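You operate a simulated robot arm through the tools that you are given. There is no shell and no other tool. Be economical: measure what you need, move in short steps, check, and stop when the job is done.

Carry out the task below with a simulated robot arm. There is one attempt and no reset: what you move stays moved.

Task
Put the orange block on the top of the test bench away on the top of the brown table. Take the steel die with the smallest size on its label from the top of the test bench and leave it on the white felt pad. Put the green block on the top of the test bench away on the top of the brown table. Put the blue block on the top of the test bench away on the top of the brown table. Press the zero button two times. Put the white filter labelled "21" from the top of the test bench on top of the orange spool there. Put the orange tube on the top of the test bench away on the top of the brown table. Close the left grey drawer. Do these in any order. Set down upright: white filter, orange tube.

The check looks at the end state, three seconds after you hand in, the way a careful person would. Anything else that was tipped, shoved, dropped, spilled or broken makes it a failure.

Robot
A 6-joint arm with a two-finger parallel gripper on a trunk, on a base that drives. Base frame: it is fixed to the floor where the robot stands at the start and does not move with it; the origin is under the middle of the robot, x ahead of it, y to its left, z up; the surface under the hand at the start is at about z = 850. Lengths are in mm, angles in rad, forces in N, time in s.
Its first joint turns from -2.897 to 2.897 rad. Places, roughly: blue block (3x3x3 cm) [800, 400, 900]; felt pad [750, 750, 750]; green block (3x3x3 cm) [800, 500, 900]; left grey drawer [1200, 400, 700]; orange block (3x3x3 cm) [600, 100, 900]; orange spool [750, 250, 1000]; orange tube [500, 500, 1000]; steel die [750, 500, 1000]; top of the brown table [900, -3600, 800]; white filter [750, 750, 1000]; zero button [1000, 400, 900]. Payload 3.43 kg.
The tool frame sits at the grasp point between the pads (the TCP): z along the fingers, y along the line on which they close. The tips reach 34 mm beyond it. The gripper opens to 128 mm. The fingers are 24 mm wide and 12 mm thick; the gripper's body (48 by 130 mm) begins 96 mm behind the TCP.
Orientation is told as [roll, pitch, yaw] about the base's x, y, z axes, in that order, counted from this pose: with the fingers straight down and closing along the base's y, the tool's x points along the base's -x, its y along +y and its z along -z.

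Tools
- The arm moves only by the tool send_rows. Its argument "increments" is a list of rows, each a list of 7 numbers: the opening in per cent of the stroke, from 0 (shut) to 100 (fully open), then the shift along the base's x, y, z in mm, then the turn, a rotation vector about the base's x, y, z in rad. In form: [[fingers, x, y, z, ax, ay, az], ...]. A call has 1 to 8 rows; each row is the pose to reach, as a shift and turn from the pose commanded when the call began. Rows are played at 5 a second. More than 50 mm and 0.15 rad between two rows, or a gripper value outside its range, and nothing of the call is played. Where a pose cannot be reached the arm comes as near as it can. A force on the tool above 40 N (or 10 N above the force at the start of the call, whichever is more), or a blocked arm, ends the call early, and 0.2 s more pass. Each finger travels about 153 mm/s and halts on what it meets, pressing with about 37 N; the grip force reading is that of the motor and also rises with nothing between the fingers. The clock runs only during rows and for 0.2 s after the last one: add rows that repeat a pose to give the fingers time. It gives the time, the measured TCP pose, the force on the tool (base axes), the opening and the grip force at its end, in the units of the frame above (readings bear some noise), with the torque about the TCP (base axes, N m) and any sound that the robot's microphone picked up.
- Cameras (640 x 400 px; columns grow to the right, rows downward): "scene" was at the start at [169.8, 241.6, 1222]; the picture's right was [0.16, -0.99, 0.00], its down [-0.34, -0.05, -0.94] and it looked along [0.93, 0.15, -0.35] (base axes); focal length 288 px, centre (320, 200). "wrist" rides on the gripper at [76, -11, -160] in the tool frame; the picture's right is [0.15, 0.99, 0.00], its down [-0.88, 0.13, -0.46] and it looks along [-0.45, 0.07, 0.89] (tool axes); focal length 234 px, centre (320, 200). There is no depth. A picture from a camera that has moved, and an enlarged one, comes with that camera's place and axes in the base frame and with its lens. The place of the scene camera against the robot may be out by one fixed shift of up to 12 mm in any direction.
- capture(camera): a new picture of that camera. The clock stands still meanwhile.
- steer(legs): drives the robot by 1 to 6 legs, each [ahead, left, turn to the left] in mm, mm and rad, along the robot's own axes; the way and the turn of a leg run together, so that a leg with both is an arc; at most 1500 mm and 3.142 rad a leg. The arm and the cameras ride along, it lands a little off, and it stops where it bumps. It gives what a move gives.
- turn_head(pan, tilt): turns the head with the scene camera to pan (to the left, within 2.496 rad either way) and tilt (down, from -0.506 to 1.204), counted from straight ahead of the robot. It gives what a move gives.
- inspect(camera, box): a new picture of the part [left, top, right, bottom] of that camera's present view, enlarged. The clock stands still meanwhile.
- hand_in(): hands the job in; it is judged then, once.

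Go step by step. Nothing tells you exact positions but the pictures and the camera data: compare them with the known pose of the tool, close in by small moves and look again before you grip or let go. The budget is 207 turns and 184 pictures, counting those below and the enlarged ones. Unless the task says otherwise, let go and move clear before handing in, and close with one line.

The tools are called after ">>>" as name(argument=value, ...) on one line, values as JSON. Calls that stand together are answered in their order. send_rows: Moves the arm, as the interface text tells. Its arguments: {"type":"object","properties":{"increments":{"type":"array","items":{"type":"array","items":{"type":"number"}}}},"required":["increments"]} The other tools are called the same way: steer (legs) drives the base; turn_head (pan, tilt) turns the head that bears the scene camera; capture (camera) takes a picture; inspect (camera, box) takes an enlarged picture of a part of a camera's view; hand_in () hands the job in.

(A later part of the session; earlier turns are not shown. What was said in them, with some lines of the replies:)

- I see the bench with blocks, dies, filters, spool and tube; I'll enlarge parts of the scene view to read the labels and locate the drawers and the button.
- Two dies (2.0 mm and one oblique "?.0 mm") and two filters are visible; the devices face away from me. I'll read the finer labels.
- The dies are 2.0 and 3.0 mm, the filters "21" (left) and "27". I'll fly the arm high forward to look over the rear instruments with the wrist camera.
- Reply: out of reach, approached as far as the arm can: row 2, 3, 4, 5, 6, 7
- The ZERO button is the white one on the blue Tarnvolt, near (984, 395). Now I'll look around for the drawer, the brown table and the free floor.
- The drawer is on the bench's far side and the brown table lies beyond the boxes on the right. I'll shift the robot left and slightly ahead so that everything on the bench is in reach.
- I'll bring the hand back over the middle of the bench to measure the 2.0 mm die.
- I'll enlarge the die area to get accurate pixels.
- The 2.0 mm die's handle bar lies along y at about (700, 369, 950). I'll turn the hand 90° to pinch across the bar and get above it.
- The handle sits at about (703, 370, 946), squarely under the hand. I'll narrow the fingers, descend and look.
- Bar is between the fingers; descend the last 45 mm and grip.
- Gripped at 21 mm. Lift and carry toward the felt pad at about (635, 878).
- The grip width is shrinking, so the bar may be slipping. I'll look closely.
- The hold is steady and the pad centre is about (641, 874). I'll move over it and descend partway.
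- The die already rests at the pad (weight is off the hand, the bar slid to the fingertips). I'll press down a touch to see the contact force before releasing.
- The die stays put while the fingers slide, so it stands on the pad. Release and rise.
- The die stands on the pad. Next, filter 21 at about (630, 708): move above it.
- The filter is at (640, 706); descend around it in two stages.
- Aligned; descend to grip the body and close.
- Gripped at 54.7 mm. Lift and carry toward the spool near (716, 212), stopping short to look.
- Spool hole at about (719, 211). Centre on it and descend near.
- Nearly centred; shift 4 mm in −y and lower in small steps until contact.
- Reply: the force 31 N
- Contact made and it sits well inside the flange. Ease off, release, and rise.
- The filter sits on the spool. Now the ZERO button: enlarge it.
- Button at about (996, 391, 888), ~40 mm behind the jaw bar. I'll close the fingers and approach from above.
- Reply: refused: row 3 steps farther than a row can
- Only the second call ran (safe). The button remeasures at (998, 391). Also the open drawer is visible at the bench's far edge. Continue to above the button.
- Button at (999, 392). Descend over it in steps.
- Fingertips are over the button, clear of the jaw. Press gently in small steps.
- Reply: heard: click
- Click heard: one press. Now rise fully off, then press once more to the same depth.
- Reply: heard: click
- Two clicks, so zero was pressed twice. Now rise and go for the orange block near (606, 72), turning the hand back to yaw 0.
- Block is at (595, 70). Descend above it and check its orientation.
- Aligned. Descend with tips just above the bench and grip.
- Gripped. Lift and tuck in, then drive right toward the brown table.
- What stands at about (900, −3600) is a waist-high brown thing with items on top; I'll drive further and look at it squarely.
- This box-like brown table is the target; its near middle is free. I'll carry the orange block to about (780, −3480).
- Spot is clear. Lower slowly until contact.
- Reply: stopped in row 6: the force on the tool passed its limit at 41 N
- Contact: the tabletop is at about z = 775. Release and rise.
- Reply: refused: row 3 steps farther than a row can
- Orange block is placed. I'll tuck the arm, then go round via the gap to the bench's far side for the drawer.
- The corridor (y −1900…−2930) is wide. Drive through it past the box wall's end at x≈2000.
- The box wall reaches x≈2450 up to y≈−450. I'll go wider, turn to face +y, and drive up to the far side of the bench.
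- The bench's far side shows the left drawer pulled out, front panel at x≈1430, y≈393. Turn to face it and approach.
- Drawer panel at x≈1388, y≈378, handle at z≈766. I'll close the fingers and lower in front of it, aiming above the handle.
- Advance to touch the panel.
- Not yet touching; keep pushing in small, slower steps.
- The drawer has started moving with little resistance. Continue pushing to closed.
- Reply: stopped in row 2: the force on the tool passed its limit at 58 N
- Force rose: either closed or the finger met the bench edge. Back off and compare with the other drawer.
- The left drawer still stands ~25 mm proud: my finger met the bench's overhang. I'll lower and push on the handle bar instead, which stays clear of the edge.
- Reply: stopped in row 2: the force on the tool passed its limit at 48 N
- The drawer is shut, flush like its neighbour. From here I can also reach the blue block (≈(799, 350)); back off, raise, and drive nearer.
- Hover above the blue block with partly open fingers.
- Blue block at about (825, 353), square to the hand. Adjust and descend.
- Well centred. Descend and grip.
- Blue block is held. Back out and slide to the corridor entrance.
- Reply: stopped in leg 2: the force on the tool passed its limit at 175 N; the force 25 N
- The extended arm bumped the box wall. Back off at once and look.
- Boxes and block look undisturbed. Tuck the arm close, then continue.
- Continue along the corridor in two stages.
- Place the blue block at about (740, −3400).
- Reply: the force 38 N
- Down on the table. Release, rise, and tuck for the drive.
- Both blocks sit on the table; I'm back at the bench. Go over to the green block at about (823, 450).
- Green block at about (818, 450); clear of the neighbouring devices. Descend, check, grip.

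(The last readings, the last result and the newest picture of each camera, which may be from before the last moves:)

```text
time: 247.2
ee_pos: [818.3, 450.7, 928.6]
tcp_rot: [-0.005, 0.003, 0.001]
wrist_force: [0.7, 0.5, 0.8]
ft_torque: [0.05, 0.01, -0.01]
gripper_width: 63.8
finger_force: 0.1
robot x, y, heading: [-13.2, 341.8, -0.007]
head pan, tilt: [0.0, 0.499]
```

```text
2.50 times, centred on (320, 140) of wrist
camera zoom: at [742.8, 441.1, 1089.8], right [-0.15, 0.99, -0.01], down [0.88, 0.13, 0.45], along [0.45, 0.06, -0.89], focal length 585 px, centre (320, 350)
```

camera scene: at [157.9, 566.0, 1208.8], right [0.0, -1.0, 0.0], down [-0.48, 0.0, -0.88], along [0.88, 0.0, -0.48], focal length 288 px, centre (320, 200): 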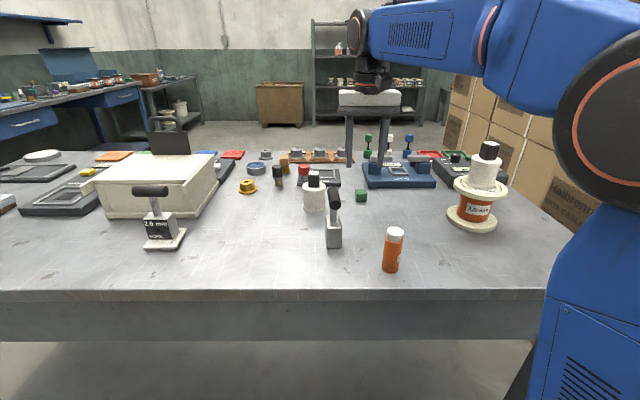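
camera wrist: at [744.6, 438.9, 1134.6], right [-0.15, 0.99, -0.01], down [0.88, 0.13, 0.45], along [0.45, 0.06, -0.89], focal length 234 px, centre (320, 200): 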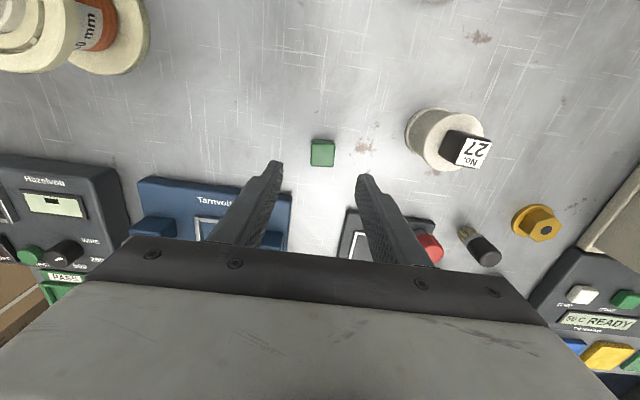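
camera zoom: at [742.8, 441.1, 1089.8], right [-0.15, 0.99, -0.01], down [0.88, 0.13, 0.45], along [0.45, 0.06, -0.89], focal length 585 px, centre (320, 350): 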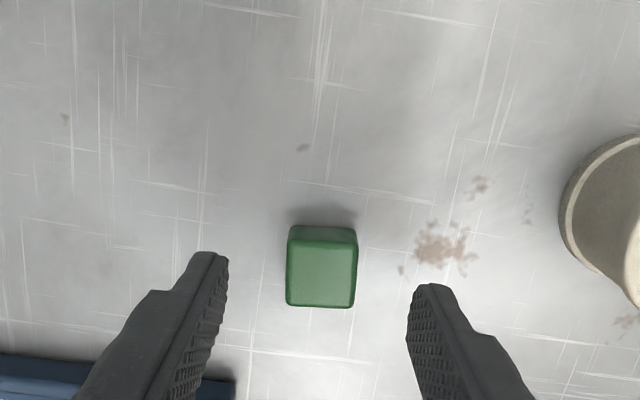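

>>> send_rows(increments=[[50, 0, 0, -20, 0, 0, 0], [50, 0, 0, -37, 0, 0, 0], [50, 0, 0, -37, 0, 0, 0], [20, 0, 0, -37, 0, 0, 0], [10, 0, 0, -37, 0, 0, 0], [10, 0, 0, -37, 0, 0, 0]])

>>> send_rows(increments=[[10, 0, 0, 15, 0, 0, 0], [10, 0, 0, 60, 0, 0, 0], [10, 0, 0, 105, 0, 0, 0], [10, -20, 0, 145, 0, 0, 0], [10, -55, -10, 175, 0, 0, 0], [10, -95, -20, 180, 0, 0, 0], [10, -140, -30, 180, 0, 0, 0], [10, -185, -40, 180, 0, 0, 0]])

>>> send_rows(increments=[[10, -45, -10, 0, 0, 0, 0], [10, -90, -20, 0, 0, 0, 0], [10, -135, -30, 0, 0, 0, 0], [10, -180, -40, 0, 0, 0, 0], [10, -220, -50, 0, 0, 0, 0]])

>>> capture(camera="wrist")

```text
time: 248.6
ee_pos: [818.6, 449.9, 891.3]
tcp_rot: [-0.003, 0.002, 0.0]
wrist_force: [-0.7, 0.3, -0.5]
ft_torque: [0.0, 0.02, -0.06]
gripper_width: 26.5
finger_force: 36.3
robot x, y, heading: [-9.0, 343.7, -0.005]
head pan, tilt: [0.0, 0.499]
```

```text
time: 250.4
ee_pos: [632.7, 410.1, 1068.2]
tcp_rot: [-0.006, 0.004, -0.001]
wrist_force: [1.2, 1.2, -1.4]
ft_torque: [-0.05, 0.05, 0.01]
gripper_width: 26.6
finger_force: 37.2
robot x, y, heading: [-11.9, 338.9, -0.002]
head pan, tilt: [0.0, 0.499]
```

```text
time: 251.6
ee_pos: [413.4, 359.1, 1072.2]
tcp_rot: [-0.003, 0.004, 0.0]
wrist_force: [-0.3, 1.0, -0.5]
ft_torque: [-0.03, 0.08, 0.02]
gripper_width: 26.6
finger_force: 37.2
robot x, y, heading: [-9.2, 335.6, -0.004]
head pan, tilt: [0.0, 0.499]
```

```text
76 pictures are left
camera wrist: at [336.5, 348.8, 1233.4], right [-0.15, 0.99, -0.01], down [0.88, 0.13, 0.45], along [0.45, 0.06, -0.89], focal length 234 px, centre (320, 200)
```

wrist: 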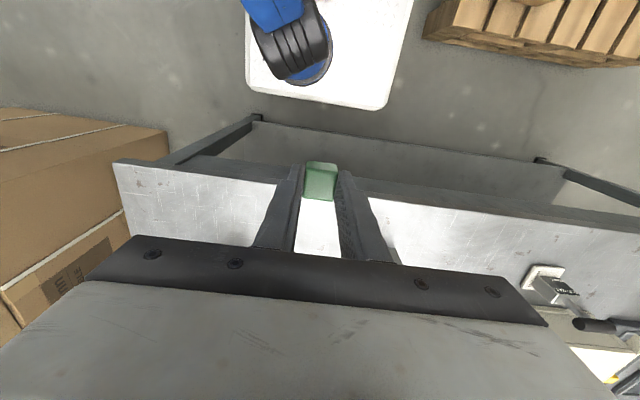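

Green block held and tucked. Drive to the brown table.

>>> steer(legs=[[0, -1300, 0], [0, -1300, 0], [40, -1110, 0]])

>>> capture(camera="scene")

```text
time: 269.6
ee_pos: [399.1, -3370.9, 1072.8]
tcp_rot: [-0.005, 0.003, -0.023]
wrist_force: [-0.7, -0.2, -0.6]
ft_torque: [0.0, -0.03, 0.0]
gripper_width: 26.6
finger_force: 37.1
robot x, y, heading: [-24.4, -3378.5, -0.029]
head pan, tilt: [0.0, 0.499]
```

```text
75 pictures are left
camera scene: at [149.6, -3157.3, 1208.8], right [-0.03, -1.0, 0.0], down [-0.48, 0.01, -0.88], along [0.88, -0.02, -0.48], focal length 288 px, centre (320, 200)
```

scene: 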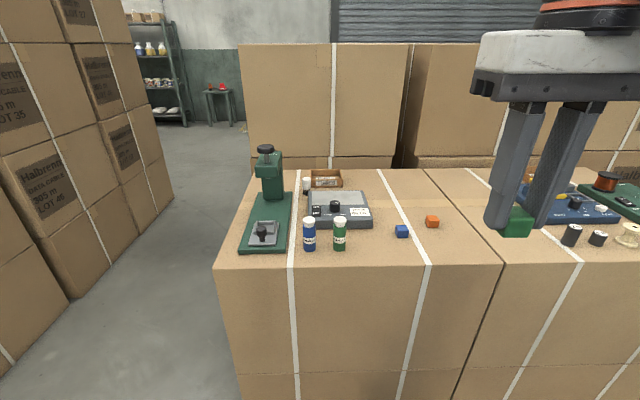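

Place the green block at about (700, −3465).

>>> send_rows(increments=[[10, 40, -13, 0, 0, 0, 0], [10, 80, -26, 0, 0, 0, 0], [10, 120, -39, 0, 0, 0, 0], [10, 160, -52, 0, 0, 0, 0], [10, 205, -65, 0, 0, 0, 0], [10, 250, -78, 0, 0, 0, 0], [10, 295, -94, 0, 0, 0, 0.02], [10, 301, -94, -45, 0, 0, 0.02]])

>>> send_rows(increments=[[10, 0, 0, -45, 0, 0, 0], [10, 0, 0, -90, 0, 0, 0], [10, 0, 0, -130, 0, 0, 0], [10, 0, 0, -165, 0, 0, 0], [10, 0, 0, -188, 0, 0, 0], [10, 0, 0, -188, 0, 0, 0]])

>>> capture(camera="wrist")

```text
time: 271.4
ee_pos: [701.2, -3463.9, 1029.9]
tcp_rot: [-0.005, 0.005, -0.001]
wrist_force: [-0.2, 0.0, -0.6]
ft_torque: [-0.03, -0.01, -0.02]
gripper_width: 26.6
finger_force: 37.2
robot x, y, heading: [-26.7, -3380.3, -0.026]
head pan, tilt: [0.0, 0.499]
```

```text
time: 272.8
ee_pos: [700.3, -3464.3, 840.7]
tcp_rot: [-0.006, 0.004, -0.002]
wrist_force: [0.1, 0.7, 0.1]
ft_torque: [0.04, -0.01, 0.0]
gripper_width: 26.6
finger_force: 36.7
robot x, y, heading: [-25.8, -3376.9, -0.024]
head pan, tilt: [0.0, 0.499]
```

```text
74 pictures are left
camera wrist: at [624.7, -3474.5, 1000.9], right [-0.14, 0.99, -0.01], down [0.88, 0.13, 0.45], along [0.45, 0.06, -0.89], focal length 234 px, centre (320, 200)
```

wrist: 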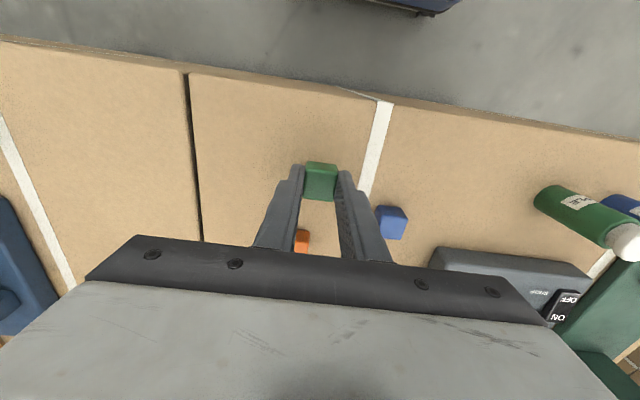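

>>> send_rows(increments=[[10, 0, 0, -8, 0, 0, 0], [10, 0, 0, -15, 0, 0, 0], [10, 0, 0, -19, 0, 0, 0], [10, 0, 0, -22, 0, 0, 0], [10, 0, 0, -25, 0, 0, 0], [10, 0, 0, -28, 0, 0, 0]])

```text
time: 274.4
ee_pos: [700.3, -3464.0, 814.6]
tcp_rot: [-0.004, -0.001, -0.002]
wrist_force: [-2.4, -0.9, 11.6]
ft_torque: [0.07, 0.12, 0.0]
gripper_width: 26.4
finger_force: 37.2
robot x, y, heading: [-25.0, -3381.4, -0.028]
head pan, tilt: [0.0, 0.499]
stopped in row 6: the force on the tool passed its limit at 41 N (the readings are from after the stop); the commanded pose is now the measured one
```

Contact. Release, rise, tuck, check and drive back.

>>> send_rows(increments=[[15, 0, 0, 1, 0, 0, 0], [30, 0, 0, 2, 0, 0, 0], [38, 0, 0, 2, 0, 0, 0], [38, 0, 0, 2, 0, 0, 0], [38, 0, 0, 45, 0, 0, 0], [38, 0, 0, 93, 0, 0, 0], [38, 0, 0, 141, 0, 0, 0], [38, 0, 0, 189, 0, 0, 0]])

>>> send_rows(increments=[[42, -40, 0, 20, 0, 0, 0], [42, -80, 10, 40, 0, 0, 0], [42, -120, 20, 60, 0, 0, 0], [42, -160, 30, 60, 0, 0, 0], [42, -200, 40, 60, 0, 0, 0], [42, -240, 50, 60, 0, 0, 0], [42, -280, 60, 60, 0, 0, 0]])

>>> capture(camera="scene")

>>> steer(legs=[[10, 1300, 0.026], [0, 1300, 0], [0, 1100, 0]])

>>> capture(camera="scene")

```text
time: 276.2
ee_pos: [700.7, -3464.6, 1001.7]
tcp_rot: [-0.004, 0.002, 0.0]
wrist_force: [-0.5, 0.2, 0.3]
ft_torque: [0.04, 0.02, 0.04]
gripper_width: 48.5
finger_force: 0.1
robot x, y, heading: [-29.2, -3380.7, -0.025]
head pan, tilt: [0.0, 0.499]
```

```text
time: 277.8
ee_pos: [422.2, -3405.9, 1063.4]
tcp_rot: [-0.006, 0.001, -0.003]
wrist_force: [0.3, 0.2, -0.7]
ft_torque: [-0.02, 0.02, -0.03]
gripper_width: 53.9
finger_force: 0.1
robot x, y, heading: [-26.5, -3378.0, -0.024]
head pan, tilt: [0.0, 0.499]
```

```text
73 pictures are left
camera scene: at [149.8, -3157.3, 1208.8], right [-0.03, -1.0, 0.0], down [-0.48, 0.01, -0.88], along [0.88, -0.02, -0.48], focal length 288 px, centre (320, 200)
```

scene: 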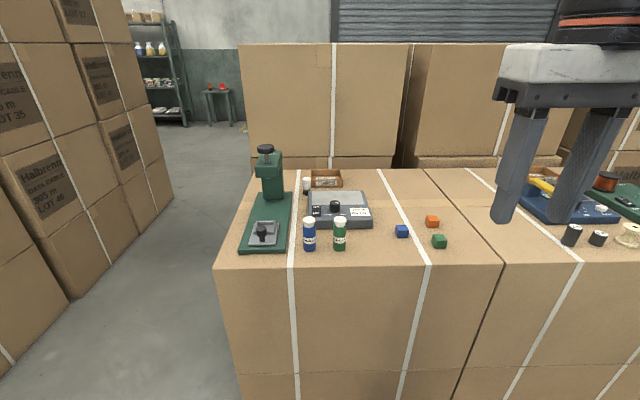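

```text
time: 295.7
ee_pos: [491.7, 308.1, 1063.3]
tcp_rot: [-0.005, -0.001, 0.017]
wrist_force: [0.1, -0.9, 0.0]
ft_torque: [0.04, 0.02, 0.02]
gripper_width: 53.7
finger_force: 0.0
robot x, y, heading: [43.9, 327.8, -0.006]
head pan, tilt: [0.0, 0.499]
```

```text
72 pictures are left
camera scene: at [215.1, 552.3, 1208.8], right [-0.01, -1.0, 0.0], down [-0.48, 0.0, -0.88], along [0.88, -0.01, -0.48], focal length 288 px, centre (320, 200)
```

scene: 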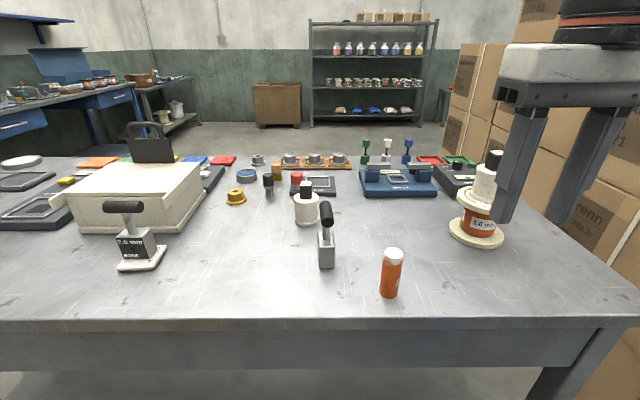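

Three blocks done. The orange tube stands near (556, 437); hover over it.

>>> send_rows(increments=[[50, 15, 40, 0, 0, 0, 0], [50, 30, 80, 0, 0, 0, 0], [50, 50, 120, 0, 0, 0, 0], [50, 58, 130, 0, 0, 0, 0], [50, 58, 130, 0, 0, 0, 0]])

>>> capture(camera="wrist")

>>> inspect(camera="scene", box=[330, 180, 490, 320])

```text
time: 296.9
ee_pos: [550.7, 439.2, 1062.4]
tcp_rot: [-0.006, 0.0, 0.015]
wrist_force: [0.9, -0.8, -0.1]
ft_torque: [-0.01, 0.03, -0.01]
gripper_width: 64.1
finger_force: 0.0
robot x, y, heading: [44.6, 327.0, -0.011]
head pan, tilt: [0.0, 0.499]
```

```text
71 pictures are left
camera wrist: at [475.3, 428.0, 1222.5], right [-0.16, 0.99, -0.01], down [0.88, 0.15, 0.45], along [0.45, 0.07, -0.89], focal length 234 px, centre (320, 200)
```

wrist: 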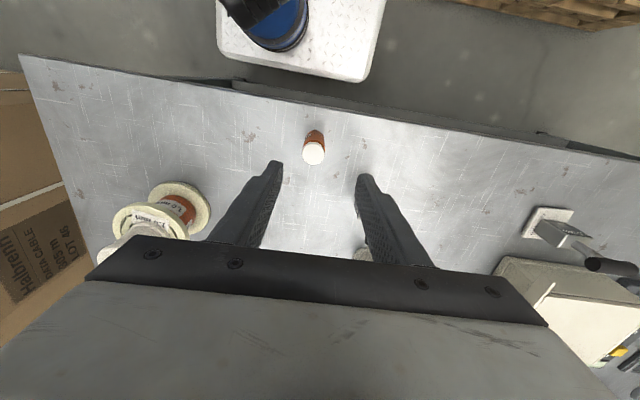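

```text
2.86 times, centred on (410, 250) of scene
camera zoom: at [215.1, 552.3, 1208.8], right [-0.01, -1.0, 0.0], down [-0.48, 0.0, -0.88], along [0.88, -0.01, -0.48], focal length 823 px, centre (63, 57)
```

zoom: 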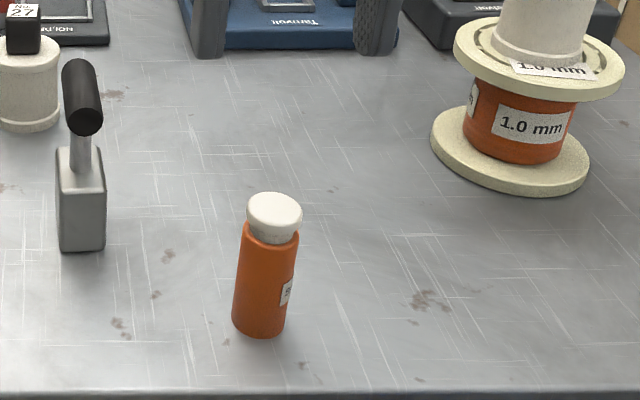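

Tube at (560, 433), top z≈927. Descend in two stages.

>>> send_rows(increments=[[50, 9, -6, -30, 0, 0, -0.015], [50, 9, -6, -60, 0, 0, -0.015], [50, 9, -6, -90, 0, 0, -0.015], [50, 9, -6, -90, 0, 0, -0.015]])

>>> inspect(camera="wrist", box=[240, 60, 400, 220])

>>> inspect(camera="scene", box=[330, 180, 490, 320])

```text
time: 297.9
ee_pos: [559.3, 433.8, 972.5]
tcp_rot: [-0.005, -0.001, 0.003]
wrist_force: [-0.8, -0.4, 0.0]
ft_torque: [0.01, -0.02, 0.0]
gripper_width: 64.0
finger_force: 0.0
robot x, y, heading: [43.5, 324.7, -0.011]
head pan, tilt: [0.0, 0.499]
```

```text
2.50 times, centred on (320, 140) of wrist
camera zoom: at [483.4, 423.0, 1133.1], right [-0.15, 0.99, -0.01], down [0.88, 0.13, 0.45], along [0.45, 0.06, -0.89], focal length 585 px, centre (320, 350)
```

zoom: 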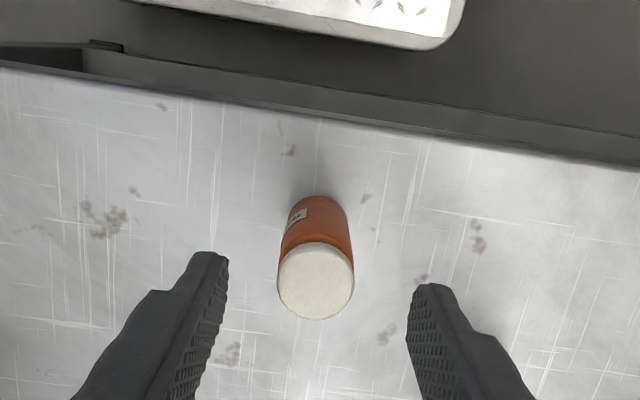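

```text
2.86 times, centred on (410, 250) of scene
camera zoom: at [215.2, 552.3, 1208.8], right [-0.01, -1.0, 0.0], down [-0.48, 0.0, -0.88], along [0.88, -0.01, -0.48], focal length 823 px, centre (63, 57)
```

zoom: 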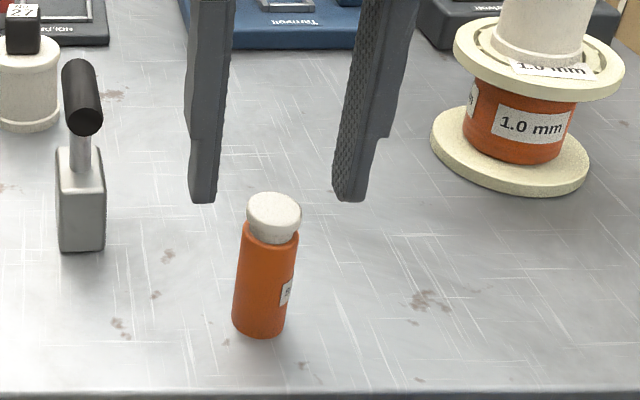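

>>> send_rows(increments=[[50, 1, -2, -30, 0, 0, 0], [50, 1, -2, -55, 0, 0, 0], [50, 1, -2, -72, 0, 0, 0], [50, 1, -2, -72, 0, 0, 0], [25, 1, -2, -72, 0, 0, 0], [10, 1, -2, -72, 0, 0, 0], [10, 1, -2, -72, 0, 0, 0], [10, 1, -2, -72, 0, 0, 0]])

>>> inspect(camera="scene", box=[330, 180, 490, 320])

```text
time: 299.7
ee_pos: [559.9, 430.9, 901.9]
tcp_rot: [-0.005, -0.001, 0.002]
wrist_force: [-0.7, -0.4, 0.2]
ft_torque: [-0.02, 0.0, -0.04]
gripper_width: 28.8
finger_force: 37.1
robot x, y, heading: [43.7, 325.9, -0.008]
head pan, tilt: [0.0, 0.499]
```

```text
2.86 times, centred on (410, 250) of scene
camera zoom: at [215.1, 552.3, 1208.8], right [-0.01, -1.0, 0.0], down [-0.48, 0.0, -0.88], along [0.88, -0.01, -0.48], focal length 823 px, centre (63, 57)
```

zoom: 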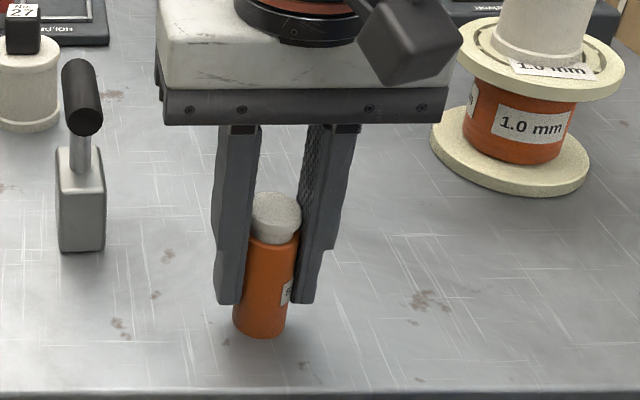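

Gripped. Lift, tuck and drive to the table.

>>> send_rows(increments=[[10, 0, 0, 15, 0, 0, 0], [10, 0, 0, 60, 0, 0, 0], [10, 0, 0, 105, 0, 0, 0], [10, 0, -5, 150, 0, 0, 0], [10, -25, -20, 180, 0, 0, 0], [10, -55, -45, 180, 0, 0, 0], [10, -80, -75, 180, 0, 0, 0], [10, -100, -100, 180, 0, 0, 0]])

>>> inspect(camera="scene", box=[330, 40, 640, 280])

>>> steer(legs=[[-60, 0, 0.01], [0, -1300, 0], [0, -1300, 0], [0, -1100, 0]])

>>> capture(camera="scene")

```text
time: 301.5
ee_pos: [461.9, 332.1, 1080.7]
tcp_rot: [-0.007, 0.002, 0.002]
wrist_force: [-0.2, 0.4, -1.5]
ft_torque: [0.01, 0.05, -0.02]
gripper_width: 28.8
finger_force: 37.5
robot x, y, heading: [44.5, 327.8, -0.009]
head pan, tilt: [0.0, 0.499]
```

```text
1.67 times, centred on (485, 160) of scene
camera zoom: at [215.3, 552.4, 1208.8], right [-0.01, -1.0, 0.0], down [-0.48, 0.0, -0.88], along [0.88, -0.01, -0.48], focal length 480 px, centre (45, 267)
```

zoom: 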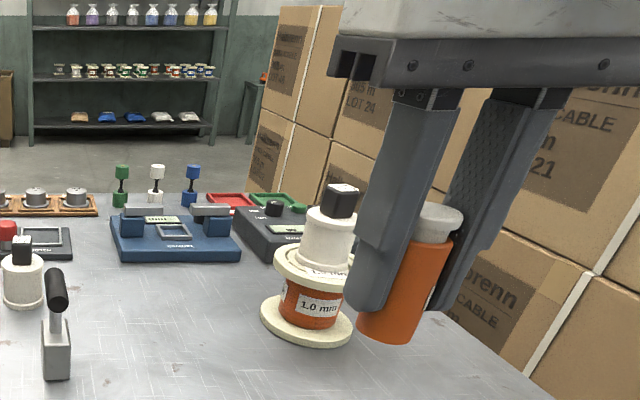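

```text
time: 319.8
ee_pos: [432.0, -3315.7, 1079.9]
tcp_rot: [-0.005, -0.001, 0.033]
wrist_force: [-0.3, -0.5, -2.2]
ft_torque: [-0.03, 0.0, -0.02]
gripper_width: 29.0
finger_force: 36.9
robot x, y, heading: [14.1, -3335.1, 0.02]
head pan, tilt: [0.0, 0.499]
```

```text
65 pictures are left
camera scene: at [178.8, -3103.2, 1208.8], right [0.02, -1.0, 0.0], down [-0.48, -0.01, -0.88], along [0.88, 0.02, -0.48], focal length 288 px, centre (320, 200)
```

scene: 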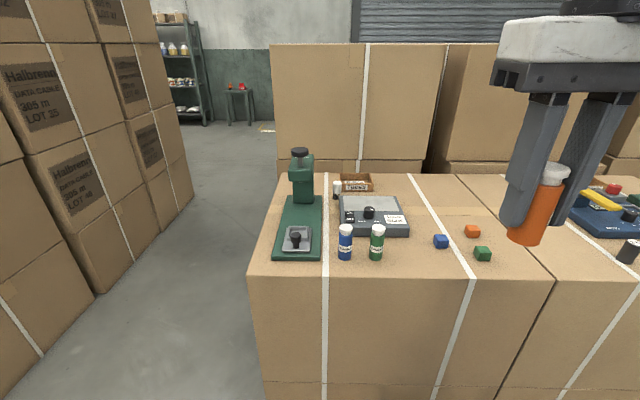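

Place the tube at about (690, −3330), between the canisters and the blue block.

>>> send_rows(increments=[[10, 45, -3, 0, 0, 0, 0], [10, 90, -6, 0, 0, 0, 0], [10, 135, -9, 0, 0, 0, 0], [10, 180, -12, 0, 0, 0, 0], [10, 225, -14, 0, 0, 0, -0.03], [10, 258, -14, -20, 0, 0, -0.03], [10, 258, -14, -65, 0, 0, -0.03], [10, 258, -14, -110, 0, 0, -0.03]])

>>> send_rows(increments=[[10, 0, 0, -40, 0, 0, 0], [10, 0, 0, -80, 0, 0, 0], [10, 0, 0, -115, 0, 0, 0], [10, 0, 0, -125, 0, 0, 0], [10, 0, 0, -125, 0, 0, 0]])

>>> capture(camera="scene")

>>> capture(camera="wrist")

```text
time: 321.6
ee_pos: [689.7, -3328.9, 966.8]
tcp_rot: [-0.006, -0.001, 0.005]
wrist_force: [0.1, -1.1, -0.9]
ft_torque: [-0.01, -0.02, -0.03]
gripper_width: 28.6
finger_force: 37.2
robot x, y, heading: [14.9, -3335.3, 0.024]
head pan, tilt: [0.0, 0.499]
```

```text
time: 322.8
ee_pos: [689.5, -3329.4, 845.6]
tcp_rot: [-0.006, 0.001, 0.003]
wrist_force: [-1.3, -0.6, -1.4]
ft_torque: [0.0, 0.0, 0.0]
gripper_width: 28.8
finger_force: 37.1
robot x, y, heading: [16.2, -3336.8, 0.025]
head pan, tilt: [0.0, 0.499]
```

```text
64 pictures are left
camera scene: at [178.8, -3103.1, 1208.8], right [0.02, -1.0, 0.0], down [-0.48, -0.01, -0.88], along [0.88, 0.02, -0.48], focal length 288 px, centre (320, 200)
```

scene: 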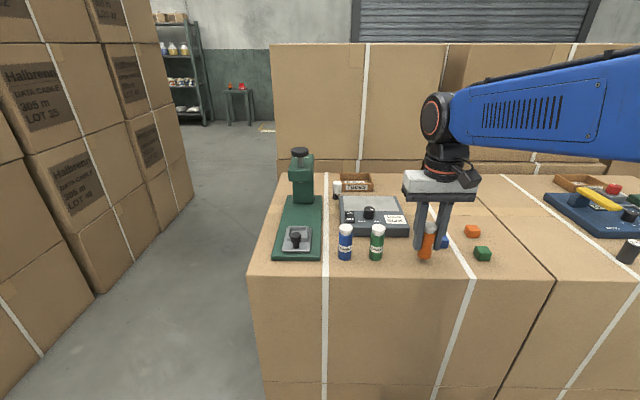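

```text
63 pictures are left
camera wrist: at [614.9, -3339.1, 1005.5], right [-0.15, 0.99, -0.01], down [0.88, 0.14, 0.45], along [0.45, 0.06, -0.89], focal length 234 px, centre (320, 200)
```

wrist: 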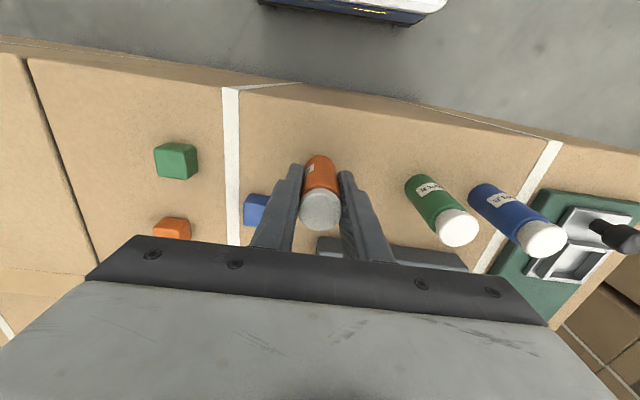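

Clear. Lower gently until contact.

>>> send_rows(increments=[[10, 0, 0, -8, 0, 0, 0], [10, 0, 0, -13, 0, 0, 0], [10, 0, 0, -16, 0, 0, 0], [10, 0, 0, -18, 0, 0, 0], [10, 0, 0, -20, 0, 0, 0]])

```text
time: 324.0
ee_pos: [690.1, -3330.1, 827.6]
tcp_rot: [-0.005, -0.001, 0.004]
wrist_force: [2.3, 0.5, 30.1]
ft_torque: [0.15, -0.12, -0.06]
gripper_width: 29.0
finger_force: 36.8
robot x, y, heading: [13.8, -3332.6, 0.023]
head pan, tilt: [0.0, 0.499]
```

Contact made; ease up and release, then rise straight.

>>> send_rows(increments=[[10, 0, 0, 2, 0, 0, 0], [20, 0, 0, 2, 0, 0, 0], [32, 0, 0, 2, 0, 0, 0], [42, 0, 0, 2, 0, 0, 0], [42, 0, 0, 2, 0, 0, 0], [42, 0, 0, 40, 0, 0, 0], [42, 0, 0, 85, 0, 0, 0], [42, 0, 0, 130, 0, 0, 0]])

>>> capture(camera="scene")

>>> capture(camera="wrist")

```text
time: 325.8
ee_pos: [691.6, -3330.4, 954.4]
tcp_rot: [-0.005, 0.001, 0.003]
wrist_force: [-0.3, 0.5, 0.8]
ft_torque: [0.0, -0.02, -0.02]
gripper_width: 53.6
finger_force: 0.1
robot x, y, heading: [17.7, -3333.5, 0.028]
head pan, tilt: [0.0, 0.499]
```

```text
62 pictures are left
camera scene: at [178.9, -3103.1, 1208.8], right [0.02, -1.0, 0.0], down [-0.48, -0.01, -0.88], along [0.88, 0.02, -0.48], focal length 288 px, centre (320, 200)
```

scene: 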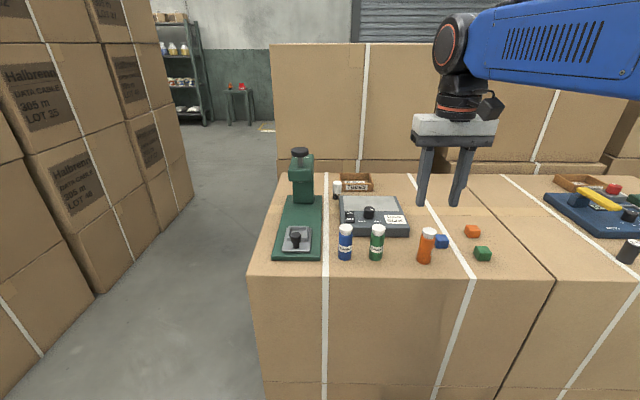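

```text
61 pictures are left
camera wrist: at [614.3, -3340.8, 1115.0], right [-0.15, 0.99, -0.01], down [0.88, 0.14, 0.45], along [0.45, 0.06, -0.89], focal length 234 px, centre (320, 200)
```

wrist: 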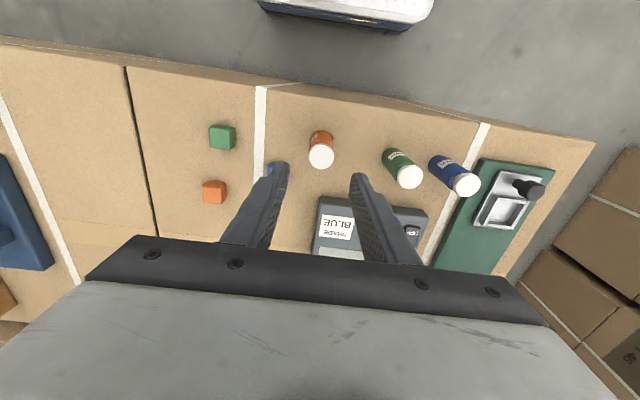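

All four items stand on the brown table. I move the hand clear, then hand in.

>>> send_rows(increments=[[42, -10, 0, 40, 0, 0, 0], [42, -50, 0, 60, 0, 0, 0], [42, -95, 0, 80, 0, 0, 0], [42, -140, 0, 100, 0, 0, 0], [42, -185, 0, 110, 0, 0, 0], [42, -230, 0, 110, 0, 0, 0]])

>>> hand_in()

```text
time: 327.2
ee_pos: [458.7, -3328.9, 1066.3]
tcp_rot: [-0.006, 0.002, 0.003]
wrist_force: [0.7, 0.3, 0.2]
ft_torque: [-0.04, 0.03, 0.0]
gripper_width: 53.4
finger_force: 0.0
robot x, y, heading: [13.3, -3333.3, 0.021]
head pan, tilt: [0.0, 0.499]
```

```text
The job is handed in.
```

I finished every task and handed the job in; on the way the arm hit the stacked boxes once (175 N), but the boxes and the blue block looked undisturbed afterwards.
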